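You operate a simulated robot arm through the tools that you are given. There is no shell and no other tool.

You run a simulated robot arm. Do the job below in one go: nothing can be reset, and whatever is moved stays where it is left.

JOB
Arm the pink tent card's input and turn its gain till the meter reads GOOD.
Fine: press its phantom key in for the mic, use the tone for the reading and switch the tone off after; leave the other inputs alone.

The check looks at the end state, three seconds after you hand in, the way a careful person would. Anything else that was tipped, shoved, dropped, spilled or broken makes it a failure.

ROBOT AND FRAMES
A 7-joint arm with a two-finger parallel gripper, fixed in place. Base frame: the origin is at the foot of the arm, x ahead of it, y to its left, z up. Lengths are in cm, angles in degrees, forces in N, time in s.
With the tool pointing down near the work surface it reaches from about 10 to 94 cm from the base axis. Its first joint turns from -166.0 to 166.0 degrees. Payload 4.4 kg.
The TCP is the grasp point between the finger pads, 2.3 cm short of the fingertips. In the tool frame z runs along the fingers and y along their closing line. Largest opening 9.4 cm; finger width 3.8, thickness 1; the body of the gripper, 5.4 by 9.6 cm, starts 3.9 cm behind the TCP.
Orientation is that of the tool frame in the base frame, as a unit quaternion [w, x, y, z]. With the fingers straight down and closing along the base's y, the tool's x points along the base's -x, its y along +y and its z along -z.

CONTROLS
- The arm moves only by the tool nudge_tool. Its argument "targets" is a list that holds one entry, the list of rows, each a list of 7 numbers: the shift along the base's x, y, z in units of 500 mm (1.0 is 500 mm), then the turn, a rotation vector about the base's x, y, z in units of 180 degrees (1.0 is 180 degrees), then the finger opening in cm, from 0 to 9.4. In form: [[[tx, ty, tz, ax, ay, az, gripper], ...]]. A call has 1 to 20 rows; each row is the pose to reach, as a shift and turn from the pose commanded when the call began. A call with a number of a shift or a turn outside -1 to 1 is refused whole. Rows are played at 5 a second. More than 5 cm and 8.6 degrees between two rows, or a gripper value outside its range, and nothing of the call is played. A pose out of reach is approached as far as the arm can. The call stops where the force on the tool passes 40 N (or 10 N more than at its start, if that is more) or the arm is blocked; 0.2 s more then pass. The fingers move at their own pace (about 10.8 cm/s each) and stop on an object; they squeeze with about 35 N. The grip force told is the motor's: it shows also when the fingers shut on nothing. Time passes only in rows, and 0.2 s behind the last, so rows that repeat a pose let the fingers close. It gives the time, the measured TCP pose, the force on the tool (base axes), the opening and the grip force at its end, in the units of the frame above (readings bear some noise), with the torque about the TCP (base axes, N m) and any sound that the robot's microphone picked up.
- Cameras (640 x 400 px; columns grow to the right, rows downward): "scene" is fixed at [39.98, 49.96, 104.14]; the picture's right is [-0.77, -0.64, 0.00], its down [-0.03, 0.04, -1.00] and it looks along [0.64, -0.77, -0.05] (base axes); focal length 214 px, centre (320, 200). "wrist" rides on the gripper at [8.6, 1.6, -7.4] in the tool frame; the picture's right is [-0.18, 0.98, 0.00], its down [-0.58, -0.11, -0.81] and it looks along [-0.79, -0.15, 0.59] (tool axes); focal length 243 px, centre (320, 200). There is no depth. A picture from a camera that has moved, and an enlarged one, comes with that camera's place and axes in the base frame and with its lens.
- snapshot(camera): a new picture of that camera. It takes no simulated time.
- close_up(camera, box): a new picture of the part [left, top, right, bottom] of that camera's present view, enlarged. It takes no simulated time.
- close_job(): hands the job in; it is judged then, once.

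Nothing tells you positions but the pictures and the camera data. Unless the task says otherwise, let go and move clear before handing in.

The tools are called after "Emit:" as a command line: name --argument value ..., lists and objects as JSON in quotes. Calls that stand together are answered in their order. nudge_tool: Moves the arm, as the interface text tells. Its arguments: {"type":"object","properties":{"targets":{"type":"array","items":{"type":"array","items":{"type":"array","items":{"type":"number"}}}}},"required":["targets"]} The other tools are called the same way: snapshot (camera) takes a picture; close_up (camera, box) takes an enlarged picture of a part of a camera's view; close_job () hands the job in.

At the start:

```text
t: 0.0
eef_pos: [54.47, 8.46, 113.51]
tool_rot: [0.0, -0.001, 1.0, 0.0]
ft_force: [-0.5, -0.3, 0.1]
moment: [0.0, 0.01, -0.03]
grip_width: 9.41
grip_force: 0.1
```

scene: 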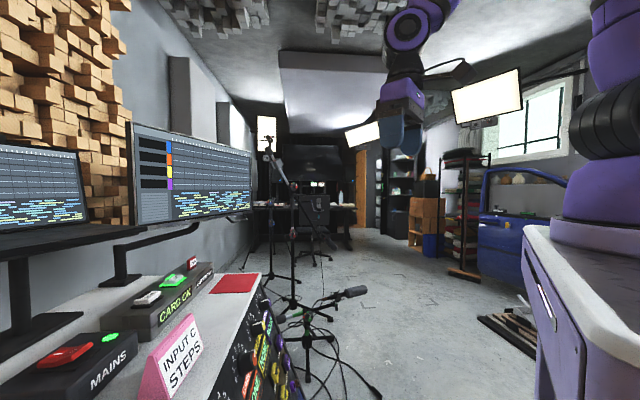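
wrist: 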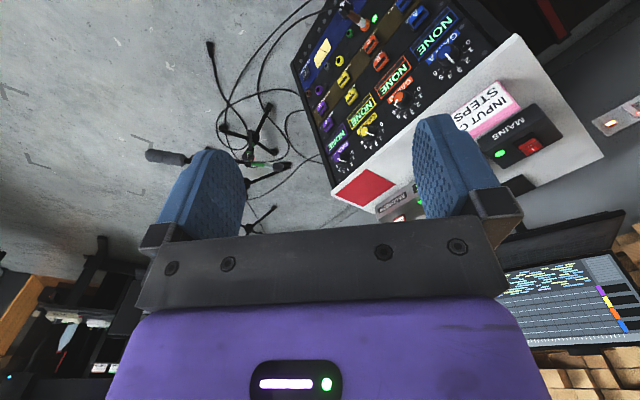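

I see a rack/desk with a mixer panel, a pink tent card reading "INPUT C STEPS", a MAINS box and other boxes. I'll look closer before moving.

Emit:
close_up --camera "scene" --box '[0, 240, 320, 400]'

Emit:
close_up --camera "wrist" --box '[280, 0, 480, 200]'

Emit:
close_up --camera "wrist" --box '[440, 60, 640, 240]'

Emit:
close_up --camera "scene" --box '[130, 260, 310, 400]'

```text
2.00 times, centred on (160, 320) of scene
camera zoom: at [39.98, 49.96, 104.14], right [-0.77, -0.64, 0.0], down [-0.03, 0.04, -1.0], along [0.64, -0.77, -0.05], focal length 429 px, centre (640, -40)
```

zoom: 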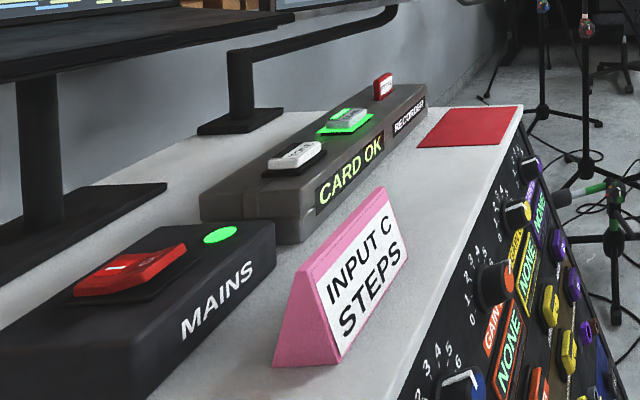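

```text
2.00 times, centred on (380, 100) of wrist
camera zoom: at [45.8, 10.04, 120.98], right [0.18, 0.98, 0.0], down [0.58, -0.11, 0.81], along [0.79, -0.15, -0.59], focal length 485 px, centre (200, 400)
```

zoom: 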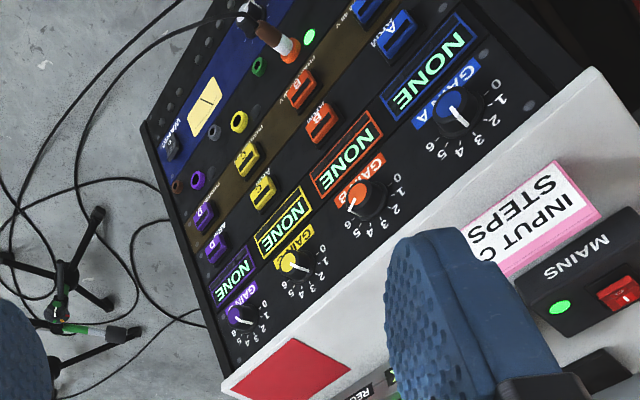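

```text
2.22 times, centred on (540, 150) of wrist
camera zoom: at [45.8, 10.04, 120.98], right [0.18, 0.98, 0.0], down [0.58, -0.11, 0.81], along [0.79, -0.15, -0.59], focal length 539 px, centre (-169, 311)
```

zoom: 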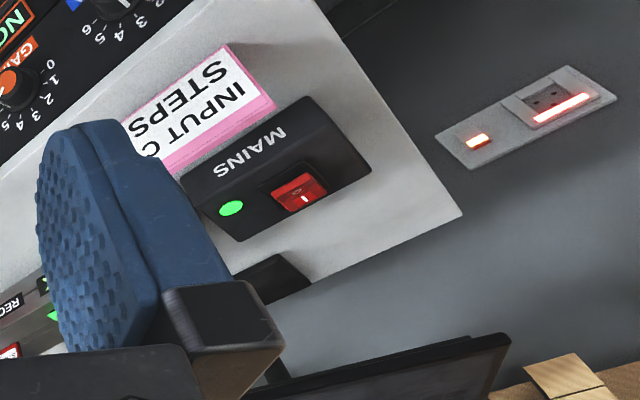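

```text
2.86 times, centred on (220, 330) of scene
camera zoom: at [39.98, 49.96, 104.14], right [-0.77, -0.64, 0.0], down [-0.03, 0.04, -1.0], along [0.64, -0.77, -0.05], focal length 613 px, centre (606, -171)
```

zoom: 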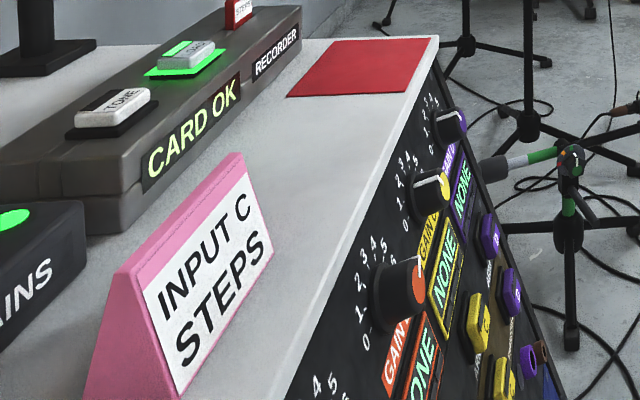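

The panel runs diagonally (about 45°), with knob A near (74, 33, 65) and knob C (yellow) near (93, 15, 63). The desk top, with the card, tone box and mains box, is behind it. I'll turn the wrist about 45° so the camera faces the panel, and come a little lower.

Emit:
nudge_tool --targets '[[[0, -0.033, -0.033, 0, 0, 0.0417, 9.4], [0, -0.067, -0.067, 0, 0, 0.0833, 9.4], [0, -0.1, -0.1, 0, 0, 0.125, 9.4], [0, -0.133, -0.133, 0, 0, 0.1667, 9.4], [0, -0.167, -0.167, 0, 0, 0.2083, 9.4], [0, -0.2, -0.2, 0, 0, 0.25, 9.4], [0, -0.2, -0.2, 0, 0, 0.25, 9.4]]]'

Emit:
snapshot --camera "wrist"

Emit:
snapshot --camera "scene"

```text
t: 1.6
eef_pos: [55.64, -1.33, 103.62]
tool_rot: [-0.001, -0.383, 0.924, -0.001]
ft_force: [0.4, -0.6, -0.2]
moment: [-0.02, -0.04, 0.0]
grip_width: 9.4
grip_force: 0.0
out of reach, approached as far as the arm can: row 5, 6, 7
```

```text
taken
camera wrist: at [48.37, -6.45, 111.08], right [-0.57, 0.82, 0.0], down [0.49, 0.34, 0.81], along [0.66, 0.46, -0.59], focal length 243 px, centre (320, 200)
```

wrist: 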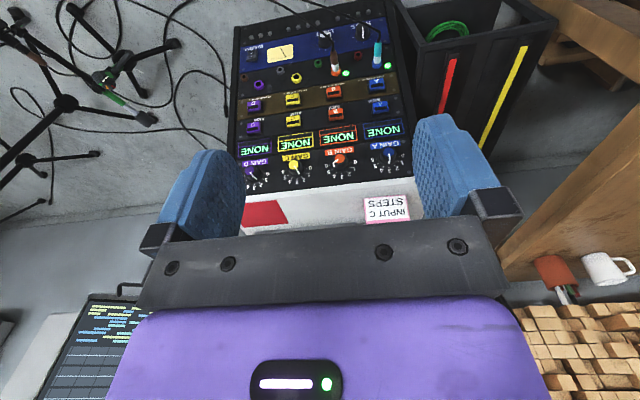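

```text
taken
```

scene: 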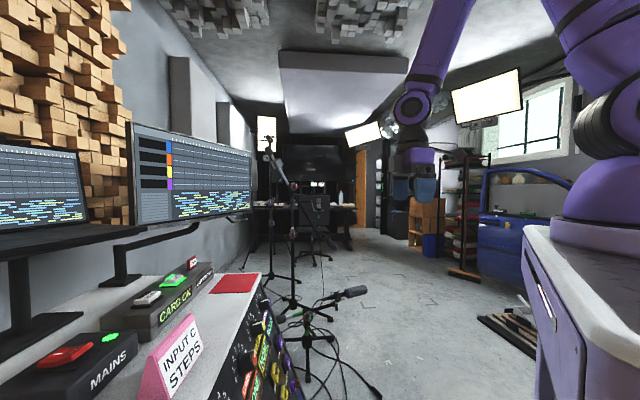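

Now I have a frontal view of the panel, with four channels D–A from left to right in this upside-down picture. I'll zoom in to read the labels.

Emit:
close_up --camera "wrist" --box '[230, 70, 420, 200]'

Emit:
close_up --camera "wrist" --box '[230, 0, 420, 110]'

Emit:
close_up --camera "wrist" --box '[230, 170, 430, 240]'

Emit:
close_up --camera "scene" --box '[90, 250, 280, 340]'

```text
3.08 times, centred on (325, 135) of wrist
camera zoom: at [48.37, -6.45, 111.08], right [-0.57, 0.82, 0.0], down [0.49, 0.34, 0.81], along [0.66, 0.46, -0.59], focal length 746 px, centre (305, 400)
```

zoom: 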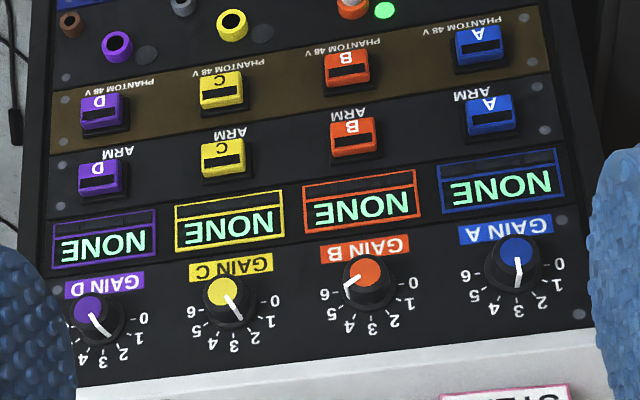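

```text
3.37 times, centred on (325, 55) of wrist
camera zoom: at [48.37, -6.45, 111.08], right [-0.57, 0.82, 0.0], down [0.49, 0.34, 0.81], along [0.66, 0.46, -0.59], focal length 817 px, centre (303, 688)
```

zoom: 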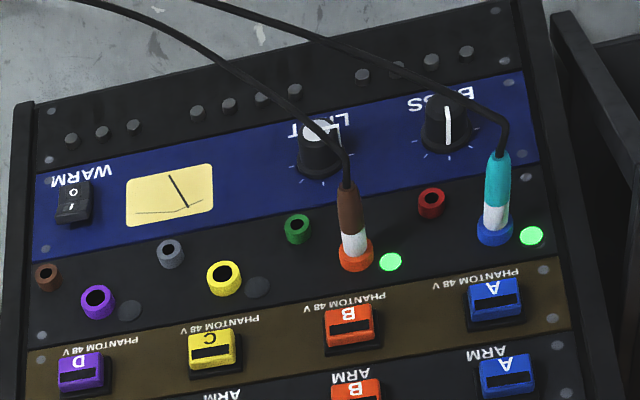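

```text
3.20 times, centred on (330, 205) of wrist
camera zoom: at [48.37, -6.45, 111.08], right [-0.57, 0.82, 0.0], down [0.49, 0.34, 0.81], along [0.66, 0.46, -0.59], focal length 776 px, centre (288, 184)
```

zoom: 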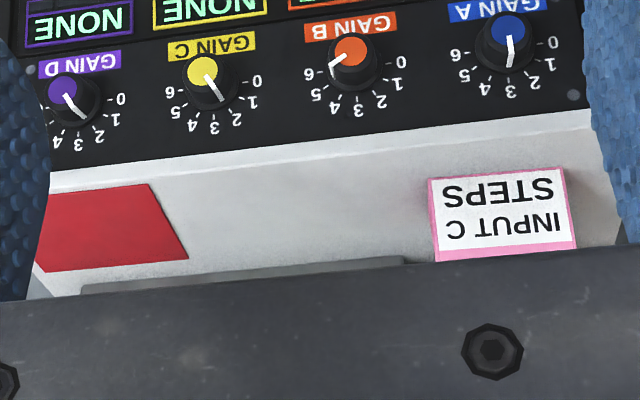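

```text
3.37 times, centred on (185, 295) of scene
camera zoom: at [39.98, 49.96, 104.14], right [-0.77, -0.64, 0.0], down [-0.03, 0.04, -1.0], along [0.64, -0.77, -0.05], focal length 722 px, centre (775, -120)
```

zoom: 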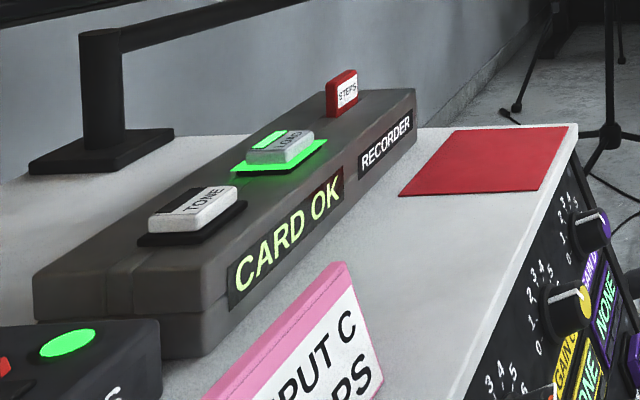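

The panel leans about 20° from vertical and faces the robot. I estimate phantom C at about (86, 10, 44), ARM C at (88, 12, 52) and knob C at (91, 15, 64). Before I swing the tool level I want to know where the mic stands are.

Emit:
close_up --camera "scene" --box '[230, 220, 400, 400]'

Emit:
close_up --camera "wrist" --box '[0, 0, 240, 180]'

Emit:
close_up --camera "scene" --box '[380, 0, 640, 400]'

```text
2.22 times, centred on (315, 310) of scene
camera zoom: at [39.98, 49.96, 104.14], right [-0.77, -0.64, 0.0], down [-0.03, 0.04, -1.0], along [0.64, -0.77, -0.05], focal length 477 px, centre (331, -44)
```

zoom: 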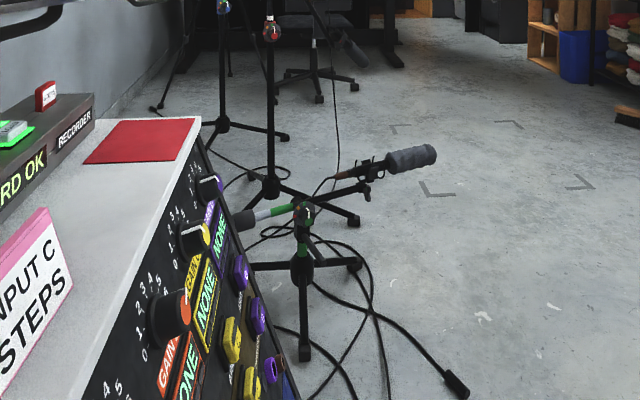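

```text
2.22 times, centred on (120, 90) of wrist
camera zoom: at [48.37, -6.45, 111.08], right [-0.57, 0.82, 0.0], down [0.49, 0.34, 0.81], along [0.66, 0.46, -0.59], focal length 539 px, centre (764, 444)
```

zoom: 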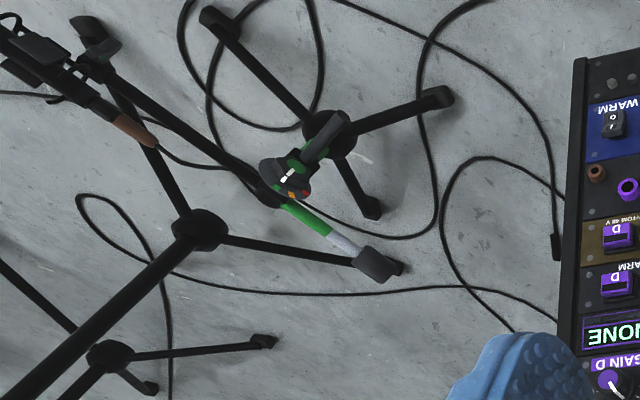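

```text
1.00 times, centred on (510, 200) of scene (not enlarged: the box is as wide or as high as the picture)
camera zoom: at [39.98, 49.96, 104.14], right [-0.77, -0.64, 0.0], down [-0.03, 0.04, -1.0], along [0.64, -0.77, -0.05], focal length 214 px, centre (130, 200)
```

zoom: 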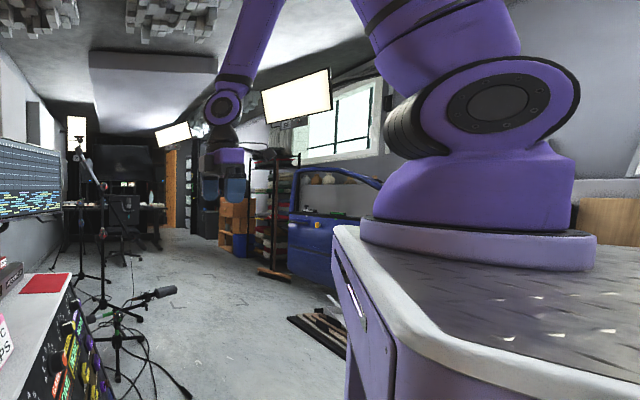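

The mic stands are far off and the space in front of the panel is clear. First I want to read the card's back for any steps, so I'll swing the wrist round to look from the far side, staying high.

Emit:
nudge_tool --targets '[[[0.017, 0.028, 0.006, 0, 0, -0.0417, 9.4], [0.033, 0.056, 0.011, 0, 0, -0.0833, 9.4], [0.05, 0.083, 0.017, 0, 0, -0.125, 9.4], [0.067, 0.111, 0.022, 0, 0, -0.1667, 9.4], [0.083, 0.139, 0.028, 0, 0, -0.2083, 9.4], [0.1, 0.167, 0.033, 0, 0, -0.25, 9.4], [0.117, 0.194, 0.039, 0, 0, -0.2917, 9.4], [0.133, 0.222, 0.044, 0, 0, -0.3333, 9.4], [0.15, 0.25, 0.05, 0, 0, -0.375, 9.4], [0.167, 0.278, 0.056, 0, 0, -0.4167, 9.4], [0.183, 0.306, 0.061, 0, 0, -0.4583, 9.4], [0.2, 0.333, 0.067, 0, 0, -0.5, 9.4], [0.217, 0.361, 0.072, 0, 0, -0.5417, 9.4], [0.233, 0.389, 0.078, 0, 0, -0.5833, 9.4], [0.25, 0.417, 0.083, 0, 0, -0.625, 9.4], [0.267, 0.444, 0.089, 0, 0, -0.6667, 9.4], [0.283, 0.472, 0.094, 0, 0, -0.7083, 9.4], [0.3, 0.5, 0.1, 0, 0, -0.75, 9.4], [0.3, 0.5, 0.1, 0, 0, -0.75, 9.4]]]'

Emit:
snapshot --camera "wrist"

Emit:
close_up --camera "scene" --box '[0, 0, 640, 400]'

```text
t: 5.6
eef_pos: [70.43, 23.61, 108.7]
tool_rot: [-0.001, 0.708, 0.706, -0.001]
ft_force: [0.6, -0.6, 0.0]
moment: [0.0, -0.03, -0.05]
grip_width: 9.4
grip_force: 0.1
```

```text
taken
camera wrist: at [72.05, 32.19, 116.27], right [0.98, -0.19, 0.0], down [-0.11, -0.58, 0.81], along [-0.15, -0.79, -0.59], focal length 243 px, centre (320, 200)
```

wrist: 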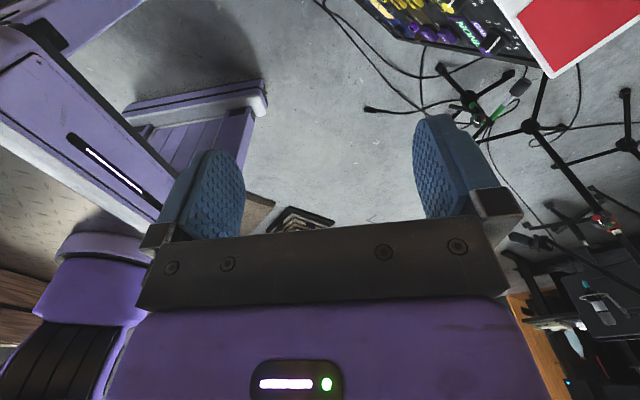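

```text
1.00 times, centred on (320, 200) of scene (not enlarged: the box is as wide or as high as the picture)
camera zoom: at [39.98, 49.96, 104.14], right [-0.77, -0.64, 0.0], down [-0.03, 0.04, -1.0], along [0.64, -0.77, -0.05], focal length 214 px, centre (320, 200)
```

zoom: 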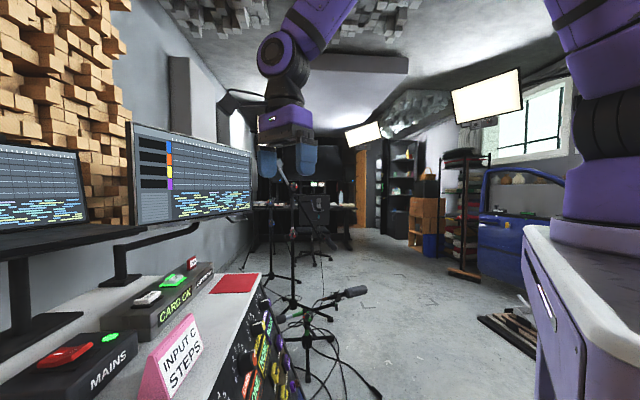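

The base sits at about (20, 0). I'll shift over and beyond the card, keeping height, to look back at its rear side.

Emit:
nudge_tool --targets '[[[0.037, 0.077, -0.007, 0, 0, 0, 9.4], [0.074, 0.154, -0.014, 0, 0, 0, 9.4], [0.111, 0.231, -0.021, 0, 0, 0, 9.4], [0.148, 0.308, -0.028, 0, 0, 0, 9.4], [0.186, 0.386, -0.036, 0, 0, 0, 9.4], [0.223, 0.463, -0.043, 0, 0, 0, 9.4], [0.26, 0.54, -0.05, 0, 0, 0, 9.4], [0.26, 0.54, -0.05, 0, 0, 0, 9.4]]]'

Emit:
snapshot --camera "wrist"

Emit:
snapshot --camera "scene"

```text
t: 7.4
eef_pos: [83.75, 50.76, 106.32]
tool_rot: [0.001, 0.707, 0.707, 0.001]
ft_force: [0.0, -0.5, -0.4]
moment: [-0.03, 0.03, 0.0]
grip_width: 9.4
grip_force: 0.1
```

```text
taken
camera wrist: at [85.33, 59.27, 113.74], right [0.98, -0.18, 0.0], down [-0.11, -0.58, 0.81], along [-0.15, -0.79, -0.59], focal length 243 px, centre (320, 200)
```

wrist: 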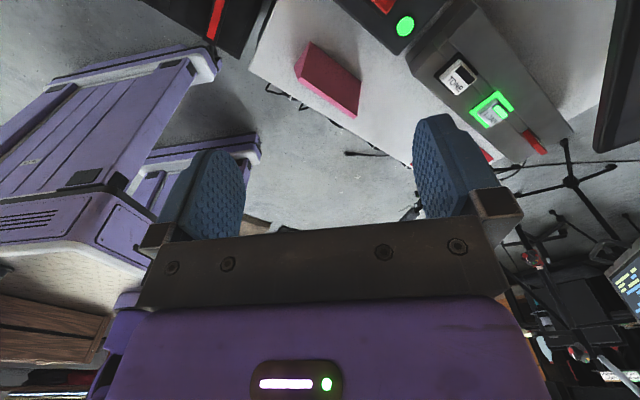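

```text
taken
```

scene: 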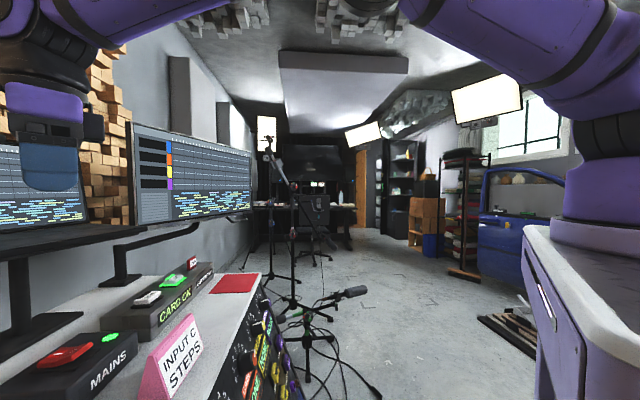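

The card's back is blank, so the job text is the whole instruction. I'll zoom in on the recorder keys from here.

Emit:
close_up --camera "wrist" --box '[400, 40, 560, 160]'

Emit:
close_up --camera "wrist" --box '[240, 0, 480, 150]'

Emit:
close_up --camera "scene" --box '[120, 245, 230, 315]'

```text
3.33 times, centred on (480, 100) of wrist
camera zoom: at [85.33, 59.27, 113.74], right [0.98, -0.18, 0.0], down [-0.11, -0.58, 0.81], along [-0.15, -0.79, -0.59], focal length 809 px, centre (-213, 533)
```

zoom: 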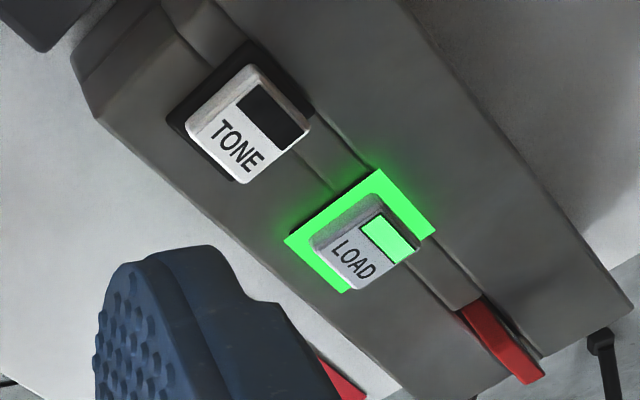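

```text
2.67 times, centred on (360, 75) of wrist
camera zoom: at [85.33, 59.27, 113.74], right [0.98, -0.18, 0.0], down [-0.11, -0.58, 0.81], along [-0.15, -0.79, -0.59], focal length 647 px, centre (213, 533)
```

zoom: 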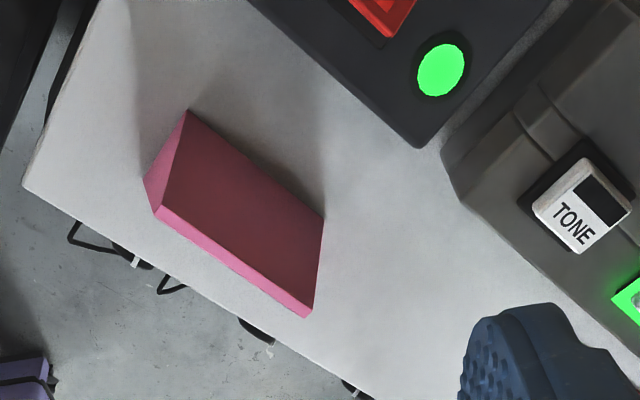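

```text
5.71 times, centred on (175, 280) of scene
camera zoom: at [39.98, 49.96, 104.14], right [-0.77, -0.64, 0.0], down [-0.03, 0.04, -1.0], along [0.64, -0.77, -0.05], focal length 1226 px, centre (1149, -257)
```

zoom: 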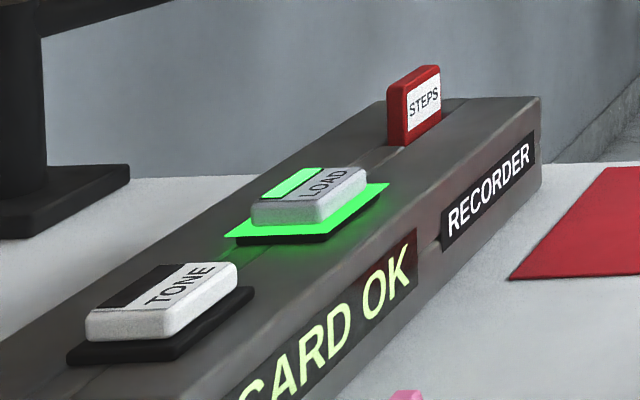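

The TONE key is at about (101.8, 38.2, 78.8) and dark (off). The monitor overhangs close behind it, so I'll press it with the tool leaning back about 35°. I'll retreat and turn the wrist back to the 45° heading first.

Emit:
nudge_tool --targets '[[[-0.01, -0.023, 0.002, 0, 0, 0.0417, 6], [-0.019, -0.046, 0.004, 0, 0, 0.0833, 3], [-0.029, -0.069, 0.007, 0, 0, 0.125, 0], [-0.039, -0.092, 0.009, 0, 0, 0.1667, 0], [-0.049, -0.115, 0.011, 0, 0, 0.2083, 0], [-0.058, -0.138, 0.013, 0, 0, 0.25, 0], [-0.068, -0.161, 0.016, 0, 0, 0.2917, 0], [-0.078, -0.184, 0.018, 0, 0, 0.3333, 0], [-0.088, -0.208, 0.02, 0, 0, 0.375, 0], [-0.097, -0.231, 0.022, 0, 0, 0.4167, 0], [-0.107, -0.254, 0.024, 0, 0, 0.4583, 0], [-0.117, -0.277, 0.027, 0, 0, 0.5, 0], [-0.126, -0.3, 0.029, 0, 0, 0.5417, 0], [-0.136, -0.323, 0.031, 0, 0, 0.5833, 0], [-0.146, -0.346, 0.033, 0, 0, 0.625, 0], [-0.156, -0.369, 0.036, 0, 0, 0.6667, 0], [-0.165, -0.392, 0.038, 0, 0, 0.7083, 0], [-0.175, -0.415, 0.04, 0, 0, 0.75, 0], [-0.175, -0.415, 0.04, 0, 0, 0.75, 0]]]'

Emit:
snapshot --camera "wrist"

```text
t: 11.4
eef_pos: [74.62, 29.86, 108.25]
tool_rot: [0.0, -0.384, 0.923, 0.0]
ft_force: [0.1, -0.1, -0.6]
moment: [0.03, 0.03, 0.05]
grip_width: 0.05
grip_force: 35.6
```

```text
taken
camera wrist: at [67.51, 24.82, 115.74], right [-0.57, 0.82, 0.0], down [0.49, 0.33, 0.81], along [0.66, 0.46, -0.59], focal length 243 px, centre (320, 200)
```

wrist: 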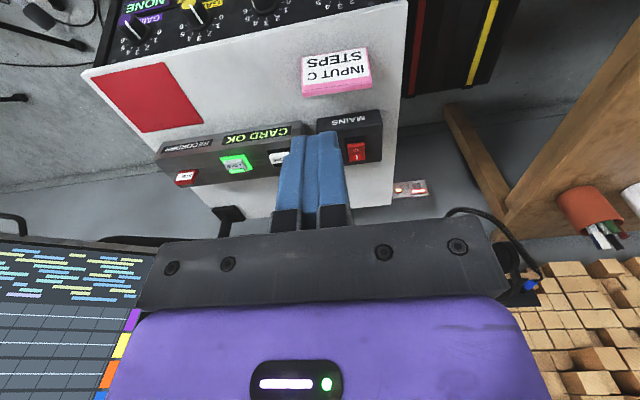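

Everything agrees. I'll pitch the tool back 35° and hover over the TONE key.

Emit:
nudge_tool --targets '[[[0.055, 0.017, -0.036, 0.0275, -0.0275, 0, 0], [0.11, 0.034, -0.073, 0.055, -0.055, 0, 0], [0.164, 0.051, -0.11, 0.0825, -0.0825, 0, 0], [0.219, 0.068, -0.146, 0.11, -0.11, 0, 0], [0.274, 0.085, -0.18, 0.1375, -0.1375, 0, 0], [0.329, 0.102, -0.2, 0.1375, -0.1375, 0, 0], [0.384, 0.119, -0.24, 0.1375, -0.1375, 0, 0], [0.438, 0.136, -0.28, 0.1375, -0.1375, 0, 0], [0.493, 0.153, -0.32, 0.1375, -0.1375, 0, 0], [0.548, 0.17, -0.365, 0.1375, -0.1375, 0, 0], [0.548, 0.17, -0.365, 0.1375, -0.1375, 0, 0]]]'

Emit:
snapshot --camera "wrist"

Emit:
snapshot --camera "scene"

```text
t: 13.8
eef_pos: [102.21, 38.35, 90.21]
tool_rot: [0.278, -0.364, 0.881, 0.114]
ft_force: [-0.5, -0.5, 0.5]
moment: [0.02, 0.02, 0.0]
grip_width: 0.0
grip_force: 35.2
```

```text
taken
camera wrist: at [93.03, 31.33, 91.26], right [-0.59, 0.8, 0.11], down [0.09, -0.07, 0.99], along [0.8, 0.59, -0.03], focal length 243 px, centre (320, 200)
```

wrist: 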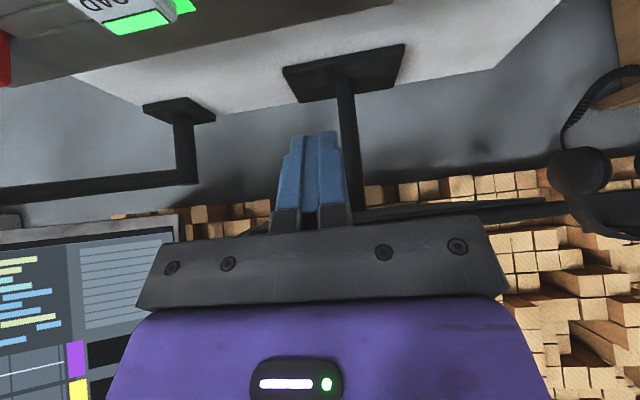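

```text
taken
```

scene: 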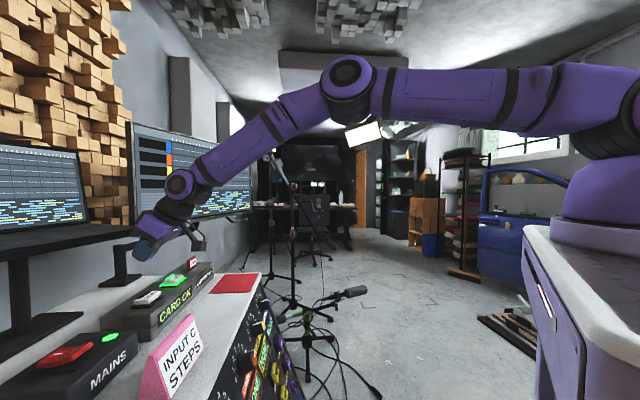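

I'm hovering above the TONE key with clearance from the monitor. I'll descend to just above it and check.

Emit:
nudge_tool --targets '[[[-0.002, 0.001, -0.05, 0, 0, 0, 0], [-0.002, 0.001, -0.1, 0, 0, 0, 0], [-0.002, 0.001, -0.15, 0, 0, 0, 0], [-0.002, 0.001, -0.15, 0, 0, 0, 0]]]'

Emit:
close_up --camera "scene" --box '[100, 240, 220, 320]'

Emit:
snapshot --camera "wrist"

```text
t: 14.8
eef_pos: [101.93, 38.44, 82.43]
tool_rot: [0.279, -0.365, 0.881, 0.116]
ft_force: [-0.2, -0.1, 1.6]
moment: [-0.01, -0.05, -0.02]
grip_width: 0.01
grip_force: 34.9
heard: click
```

```text
5.00 times, centred on (160, 280) of scene
camera zoom: at [39.98, 49.96, 104.14], right [-0.77, -0.64, 0.0], down [-0.03, 0.04, -1.0], along [0.64, -0.77, -0.05], focal length 1072 px, centre (1120, -200)
```

zoom: 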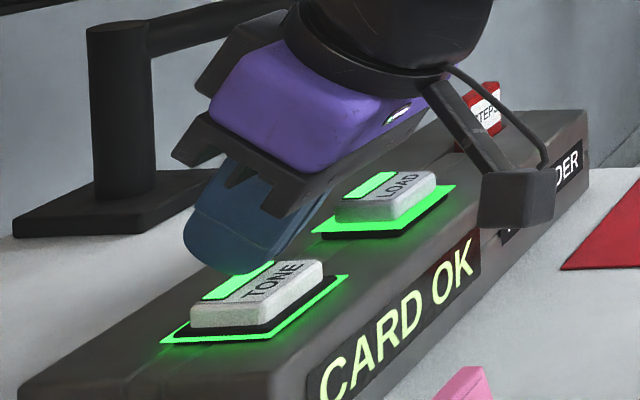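

```text
taken
camera wrist: at [92.8, 31.51, 83.65], right [-0.59, 0.8, 0.11], down [0.09, -0.07, 0.99], along [0.8, 0.59, -0.03], focal length 243 px, centre (320, 200)
```

wrist: 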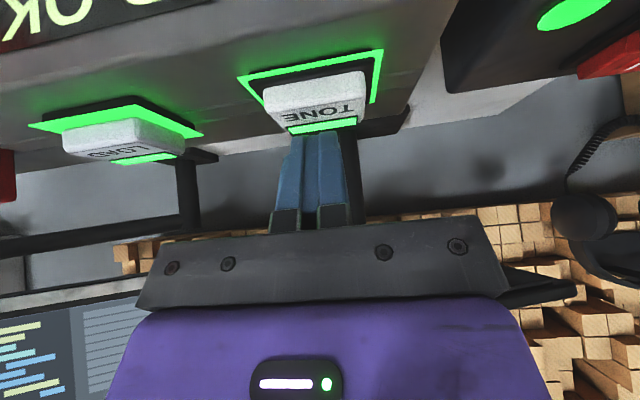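

The TONE key clicked and is lit green. I'll lift off and back away from the desk, pitching the tool on to about 70° so it points squarely at the panel.

Emit:
nudge_tool --targets '[[[0, 0, 0.08, 0, 0, 0, 0], [0, 0, 0.16, 0, 0, 0, 0], [-0.05, -0.0707, 0.2, 0, 0, 0, 0], [-0.1, -0.1413, 0.24, 0, 0, 0, 0], [-0.15, -0.212, 0.25, 0.0137, -0.0137, 0, 0], [-0.2, -0.2827, 0.25, 0.0275, -0.0275, 0, 0], [-0.25, -0.3533, 0.25, 0.0412, -0.0412, 0, 0], [-0.3, -0.424, 0.25, 0.055, -0.055, 0, 0], [-0.35, -0.4947, 0.25, 0.0687, -0.0687, 0, 0], [-0.4, -0.5653, 0.25, 0.0825, -0.0825, 0, 0], [-0.45, -0.636, 0.25, 0.0962, -0.0962, 0, 0], [-0.5, -0.7067, 0.22, 0.11, -0.11, 0, 0], [-0.55, -0.7773, 0.18, 0.1237, -0.1237, 0, 0], [-0.6, -0.848, 0.14, 0.1375, -0.1375, 0, 0], [-0.6, -0.848, 0.14, 0.1375, -0.1375, 0, 0]]]'

Emit:
snapshot --camera "wrist"

Emit:
snapshot --camera "scene"

Emit:
close_up --camera "scene" --box '[100, 260, 300, 400]'

```text
t: 18.0
eef_pos: [72.11, -3.78, 89.6]
tool_rot: [0.53, -0.314, 0.756, 0.22]
ft_force: [-0.5, -0.1, -0.5]
moment: [0.01, 0.0, -0.02]
grip_width: 0.0
grip_force: 34.6
```

```text
taken
camera wrist: at [64.07, -9.75, 84.04], right [-0.65, 0.74, 0.17], down [-0.32, -0.47, 0.82], along [0.69, 0.48, 0.54], focal length 243 px, centre (320, 200)
```

wrist: 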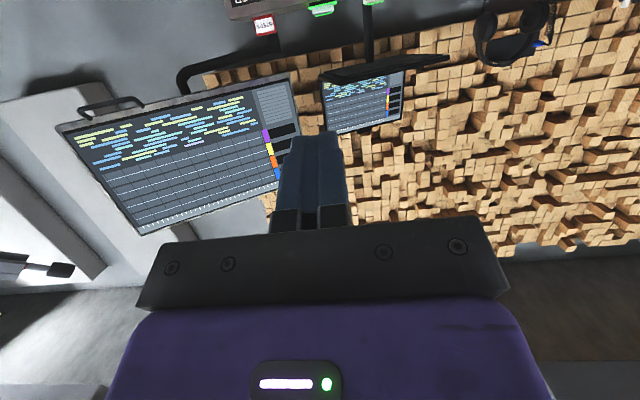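

```text
taken
```

scene: 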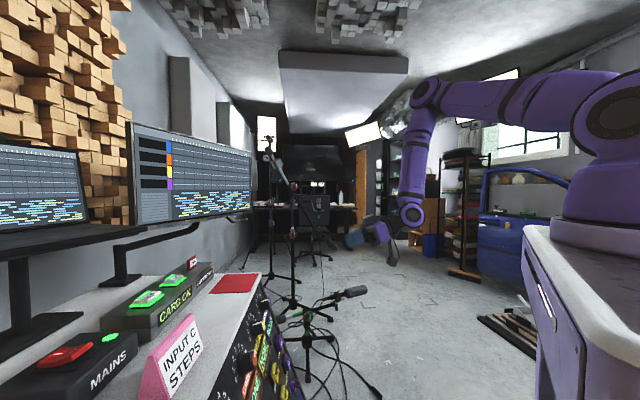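

```text
2.86 times, centred on (200, 330) of scene
camera zoom: at [39.98, 49.96, 104.14], right [-0.77, -0.64, 0.0], down [-0.03, 0.04, -1.0], along [0.64, -0.77, -0.05], focal length 613 px, centre (663, -171)
```

zoom: 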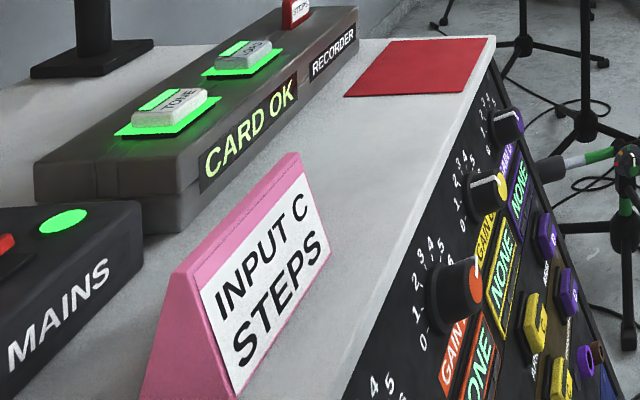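

TONE stays lit and the meters still read NONE. I'll lower in front of the panel to the level of phantom C, keeping distance, and check clearance.

Emit:
nudge_tool --targets '[[[0, 0, -0.08, 0, 0, 0, 0], [0, 0, -0.16, 0, 0, 0, 0], [0, 0, -0.24, 0, 0, 0, 0], [0, 0, -0.32, 0, 0, 0, 0], [0, 0, -0.4, 0, 0, 0, 0], [0, 0, -0.48, 0, 0, 0, 0], [0, 0, -0.48, 0, 0, 0, 0]]]'

Emit:
snapshot --camera "wrist"

Emit:
snapshot --camera "scene"

```text
t: 19.6
eef_pos: [72.15, -4.0, 65.6]
tool_rot: [0.53, -0.314, 0.756, 0.22]
ft_force: [-0.5, -0.1, 0.5]
moment: [-0.01, -0.01, -0.03]
grip_width: 0.0
grip_force: 35.4
```

```text
taken
camera wrist: at [63.91, -10.01, 59.98], right [-0.65, 0.74, 0.17], down [-0.32, -0.47, 0.82], along [0.69, 0.48, 0.54], focal length 243 px, centre (320, 200)
```

wrist: 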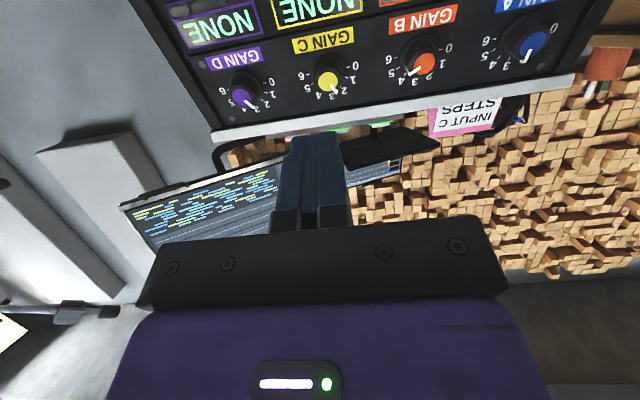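

```text
taken
```

scene: 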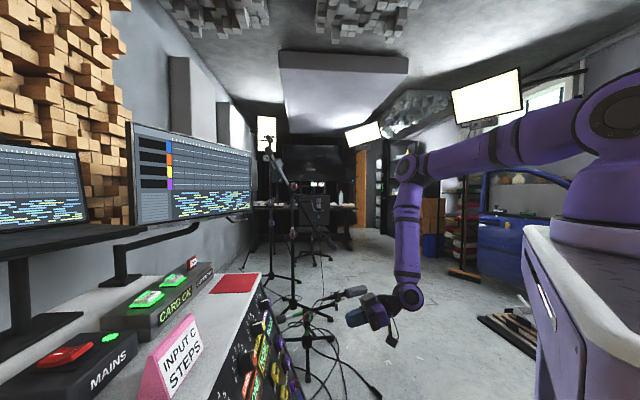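

Clearance is good. I'll continue down to phantom C and move to a standoff about 6 cm off its face.

Emit:
nudge_tool --targets '[[[0, 0, -0.08, 0, 0, 0, 0], [0, 0, -0.16, 0, 0, 0, 0], [0, 0, -0.24, 0, 0, 0, 0], [0, 0, -0.308, 0, 0, 0, 0], [0.057, 0.058, -0.328, 0, 0, 0, 0], [0.114, 0.116, -0.348, 0, 0, 0, 0], [0.171, 0.174, -0.369, 0, 0, 0, 0], [0.171, 0.174, -0.369, 0, 0, 0, 0]]]'

Emit:
snapshot --camera "wrist"

Emit:
snapshot --camera "scene"

Emit:
close_up --camera "scene" --box '[200, 260, 400, 460]'

```text
t: 21.4
eef_pos: [80.54, 4.82, 46.95]
tool_rot: [0.53, -0.313, 0.757, 0.22]
ft_force: [-0.3, -0.1, -0.7]
moment: [-0.02, -0.01, 0.0]
grip_width: 0.0
grip_force: 35.1
```

```text
taken
camera wrist: at [72.47, -1.07, 41.42], right [-0.65, 0.74, 0.17], down [-0.32, -0.47, 0.82], along [0.69, 0.48, 0.54], focal length 243 px, centre (320, 200)
```

wrist: 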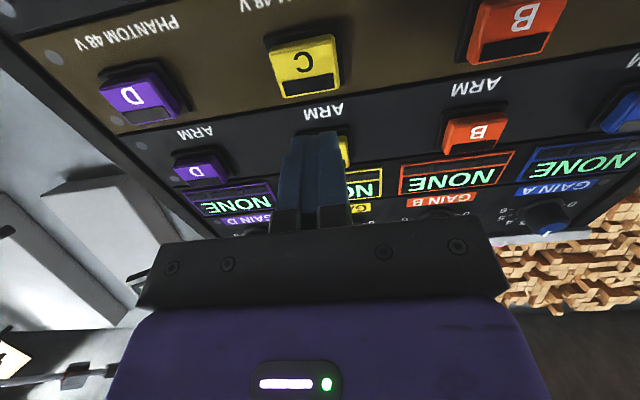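

```text
taken
```

scene: 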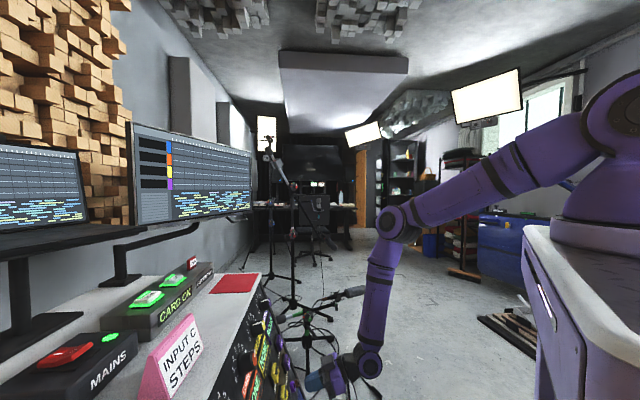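

```text
refused: 460 is not a number from 0 to 400
```

Phantom C is just below my finger line. I'll close to about 1.2 cm off its face, then press in small steps until I hear the click.

Emit:
nudge_tool --targets '[[[0.035, 0.0265, -0.0226, 0, 0, 0, 0], [0.0706, 0.053, -0.0452, 0, 0, 0, 0], [0.0746, 0.057, -0.0472, 0, 0, 0, 0], [0.0746, 0.057, -0.0472, 0, 0, 0, 0]]]'

Emit:
snapshot --camera "wrist"

Emit:
close_up --camera "scene" --box '[220, 300, 360, 400]'

```text
t: 22.4
eef_pos: [84.25, 7.7, 44.7]
tool_rot: [0.53, -0.314, 0.756, 0.22]
ft_force: [0.2, 0.0, 0.8]
moment: [-0.01, -0.05, -0.01]
grip_width: 0.0
grip_force: 35.0
```

```text
taken
camera wrist: at [76.2, 1.68, 39.06], right [-0.65, 0.74, 0.17], down [-0.32, -0.47, 0.82], along [0.69, 0.48, 0.54], focal length 243 px, centre (320, 200)
```

wrist: 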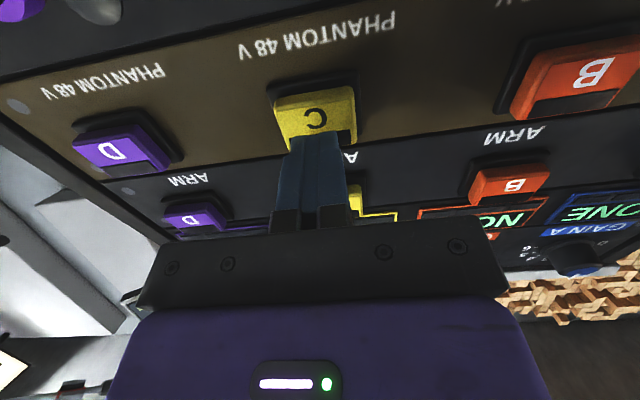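

```text
4.00 times, centred on (290, 350) of scene
camera zoom: at [39.98, 49.96, 104.14], right [-0.77, -0.64, 0.0], down [-0.03, 0.04, -1.0], along [0.64, -0.77, -0.05], focal length 858 px, centre (440, -400)
```

zoom: 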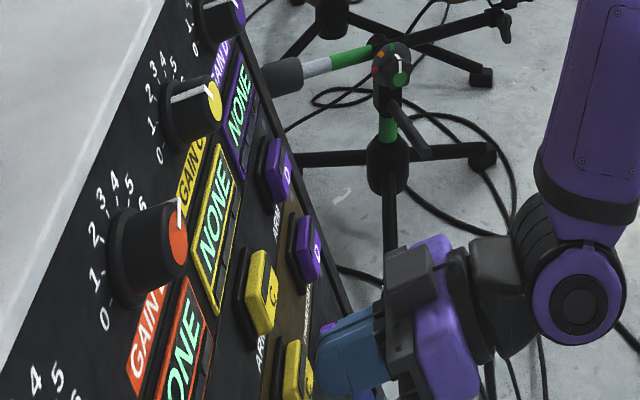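

The fingertip is right at the key's face, slightly high but on it. I'll press in along the panel normal in small steps.

Emit:
nudge_tool --targets '[[[0.002, 0.002, -0.009, 0, 0, 0, 0], [0.006, 0.006, -0.011, 0, 0, 0, 0], [0.01, 0.01, -0.013, 0, 0, 0, 0], [0.01, 0.01, -0.013, 0, 0, 0, 0]]]'

Emit:
snapshot --camera "wrist"

```text
t: 23.4
eef_pos: [84.77, 8.07, 44.04]
tool_rot: [0.531, -0.313, 0.757, 0.219]
ft_force: [-0.5, 0.1, 0.9]
moment: [0.0, 0.01, 0.01]
grip_width: 0.0
grip_force: 34.5
```

```text
taken
camera wrist: at [76.65, 2.13, 38.45], right [-0.65, 0.74, 0.17], down [-0.32, -0.47, 0.82], along [0.69, 0.48, 0.54], focal length 243 px, centre (320, 200)
```

wrist: 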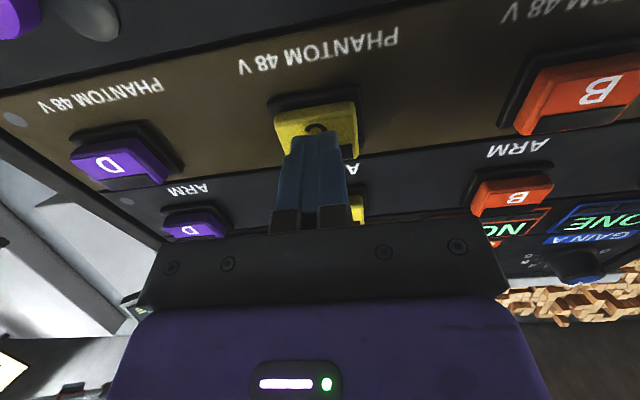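

Well centred now, with no contact yet. Pressing on a little more.

Emit:
nudge_tool --targets '[[[0.0027, 0.0027, -0.0014, 0, 0, 0, 0], [0.0053, 0.0053, -0.0027, 0, 0, 0, 0], [0.008, 0.008, -0.0041, 0, 0, 0, 0], [0.008, 0.008, -0.0041, 0, 0, 0, 0]]]'

Emit:
close_up --camera "wrist" --box '[220, 50, 420, 200]'

```text
t: 24.4
eef_pos: [85.13, 8.49, 43.85]
tool_rot: [0.53, -0.313, 0.757, 0.219]
ft_force: [-1.4, 0.3, 1.1]
moment: [0.04, -0.02, 0.04]
grip_width: 0.0
grip_force: 34.7
heard: click
```

```text
2.67 times, centred on (320, 125) of wrist
camera zoom: at [77.05, 2.53, 38.26], right [-0.65, 0.74, 0.17], down [-0.32, -0.47, 0.82], along [0.69, 0.48, 0.54], focal length 647 px, centre (320, 400)
```

zoom: 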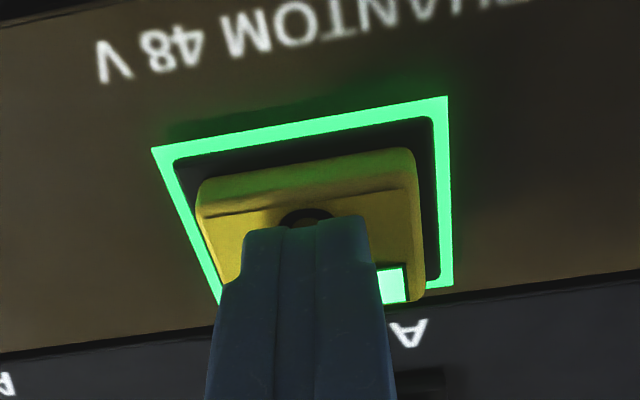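

Phantom C clicked and is lit green. I'll back off 4 cm and step up to ARM C.

Emit:
nudge_tool --targets '[[[-0.027, -0.027, 0.014, 0, 0, 0, 0], [-0.053, -0.053, 0.027, 0, 0, 0, 0], [-0.034, -0.034, 0.101, 0, 0, 0, 0], [-0.015, -0.015, 0.175, 0, 0, 0, 0], [0.003, 0.003, 0.166, 0, 0, 0, 0], [0.022, 0.022, 0.156, 0, 0, 0, 0], [0.022, 0.022, 0.156, 0, 0, 0, 0]]]'

Emit:
snapshot --camera "wrist"

Emit:
close_up --camera "scene" --box '[220, 280, 380, 400]'

```text
t: 26.0
eef_pos: [86.26, 9.6, 51.64]
tool_rot: [0.53, -0.314, 0.757, 0.219]
ft_force: [0.0, -0.3, 1.6]
moment: [-0.02, 0.03, 0.03]
grip_width: 0.0
grip_force: 35.2
```

```text
taken
camera wrist: at [78.18, 3.71, 46.04], right [-0.65, 0.74, 0.17], down [-0.32, -0.47, 0.82], along [0.69, 0.48, 0.54], focal length 243 px, centre (320, 200)
```

wrist: 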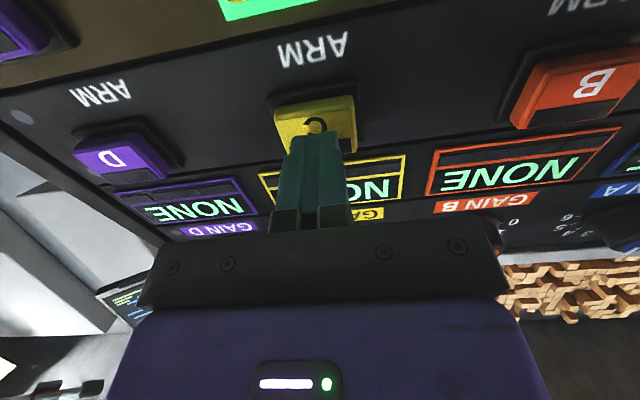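

```text
3.33 times, centred on (300, 340) of scene
camera zoom: at [39.98, 49.96, 104.14], right [-0.77, -0.64, 0.0], down [-0.03, 0.04, -1.0], along [0.64, -0.77, -0.05], focal length 715 px, centre (387, -267)
```

zoom: 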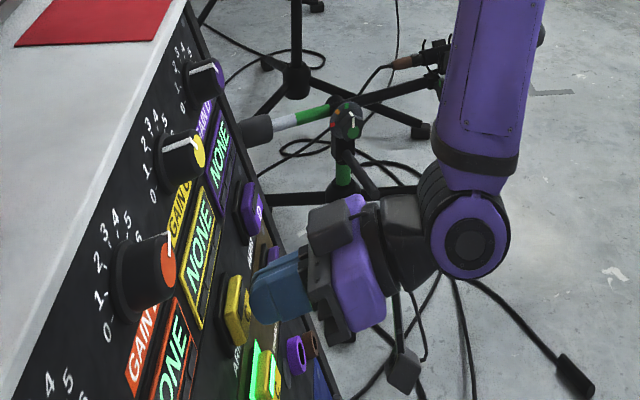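

The finger is aligned with ARM C and about 1 cm off. I'll press in steps.

Emit:
nudge_tool --targets '[[[0.004, 0.004, -0.004, 0, 0, 0, 0], [0.008, 0.008, -0.007, 0, 0, 0, 0], [0.0107, 0.0107, -0.0085, 0, 0, 0, 0], [0.0134, 0.0134, -0.01, 0, 0, 0, 0], [0.0134, 0.0134, -0.01, 0, 0, 0, 0]]]'

Emit:
close_up --camera "wrist" --box '[220, 50, 420, 200]'

```text
t: 27.2
eef_pos: [87.03, 10.42, 51.16]
tool_rot: [0.53, -0.313, 0.757, 0.219]
ft_force: [0.0, -0.6, 1.2]
moment: [-0.01, -0.03, 0.01]
grip_width: 0.02
grip_force: 35.2
heard: click
```

```text
2.67 times, centred on (320, 125) of wrist
camera zoom: at [78.83, 4.36, 45.63], right [-0.65, 0.74, 0.17], down [-0.32, -0.47, 0.82], along [0.69, 0.48, 0.54], focal length 647 px, centre (320, 400)
```

zoom: 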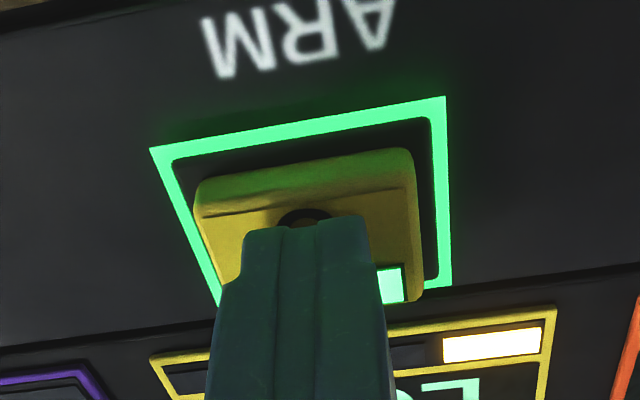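

ARM C clicked and is lit, and the meter has come alive, apparently reading LOW. I'll back off, open the fingers and view the knob and meter.

Emit:
nudge_tool --targets '[[[-0.04, -0.04, 0.02, 0, 0, 0, 0], [-0.08, -0.08, 0.05, 0, 0, 0, 0], [-0.12, -0.12, 0.1, 0, 0, 0, 0], [-0.16, -0.16, 0.17, 0, 0, 0, 3], [-0.18, -0.18, 0.25, 0, 0, 0, 7], [-0.18, -0.18, 0.25, 0, 0, 0, 7], [-0.18, -0.18, 0.25, 0, 0, 0, 7]]]'

Emit:
snapshot --camera "wrist"

Emit:
close_up --camera "wrist" --box '[230, 0, 430, 130]'

Emit:
close_up --camera "scene" --box '[220, 280, 330, 400]'

```text
t: 28.8
eef_pos: [77.84, 1.25, 63.39]
tool_rot: [0.53, -0.313, 0.757, 0.219]
ft_force: [0.2, -0.3, 0.4]
moment: [0.03, 0.02, 0.0]
grip_width: 7.01
grip_force: 0.0
```

```text
taken
camera wrist: at [69.81, -4.71, 57.85], right [-0.65, 0.74, 0.17], down [-0.32, -0.47, 0.82], along [0.69, 0.48, 0.54], focal length 243 px, centre (320, 200)
```

wrist: 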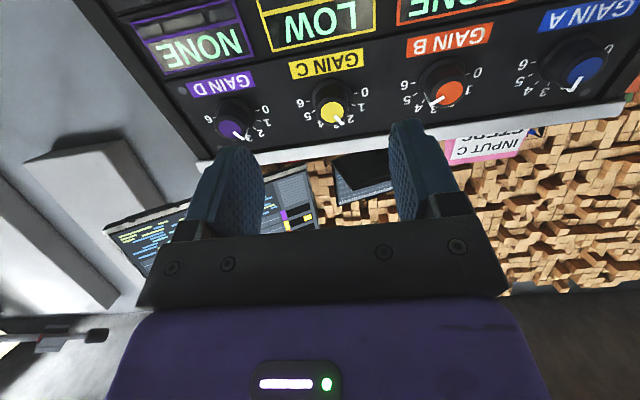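

```text
3.08 times, centred on (330, 65) of wrist
camera zoom: at [69.81, -4.71, 57.85], right [-0.65, 0.74, 0.17], down [-0.32, -0.47, 0.82], along [0.69, 0.48, 0.54], focal length 746 px, centre (289, 615)
```

zoom: 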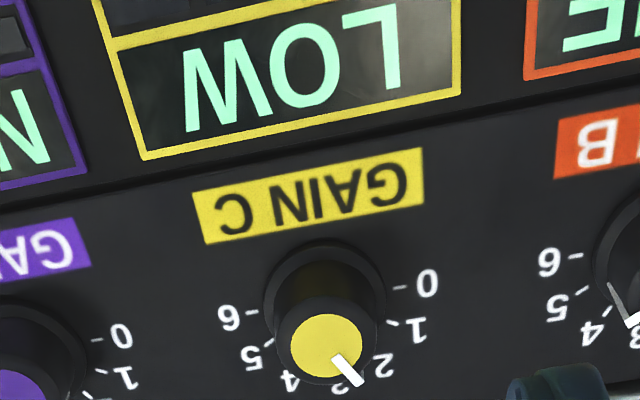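

```text
3.33 times, centred on (275, 340) of scene
camera zoom: at [39.98, 49.96, 104.14], right [-0.77, -0.64, 0.0], down [-0.03, 0.04, -1.0], along [0.64, -0.77, -0.05], focal length 715 px, centre (470, -267)
```

zoom: 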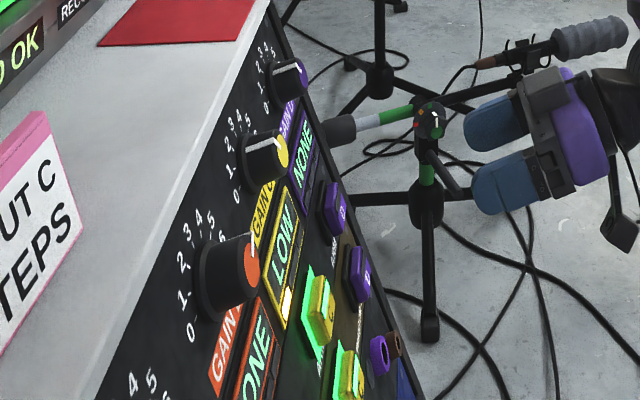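

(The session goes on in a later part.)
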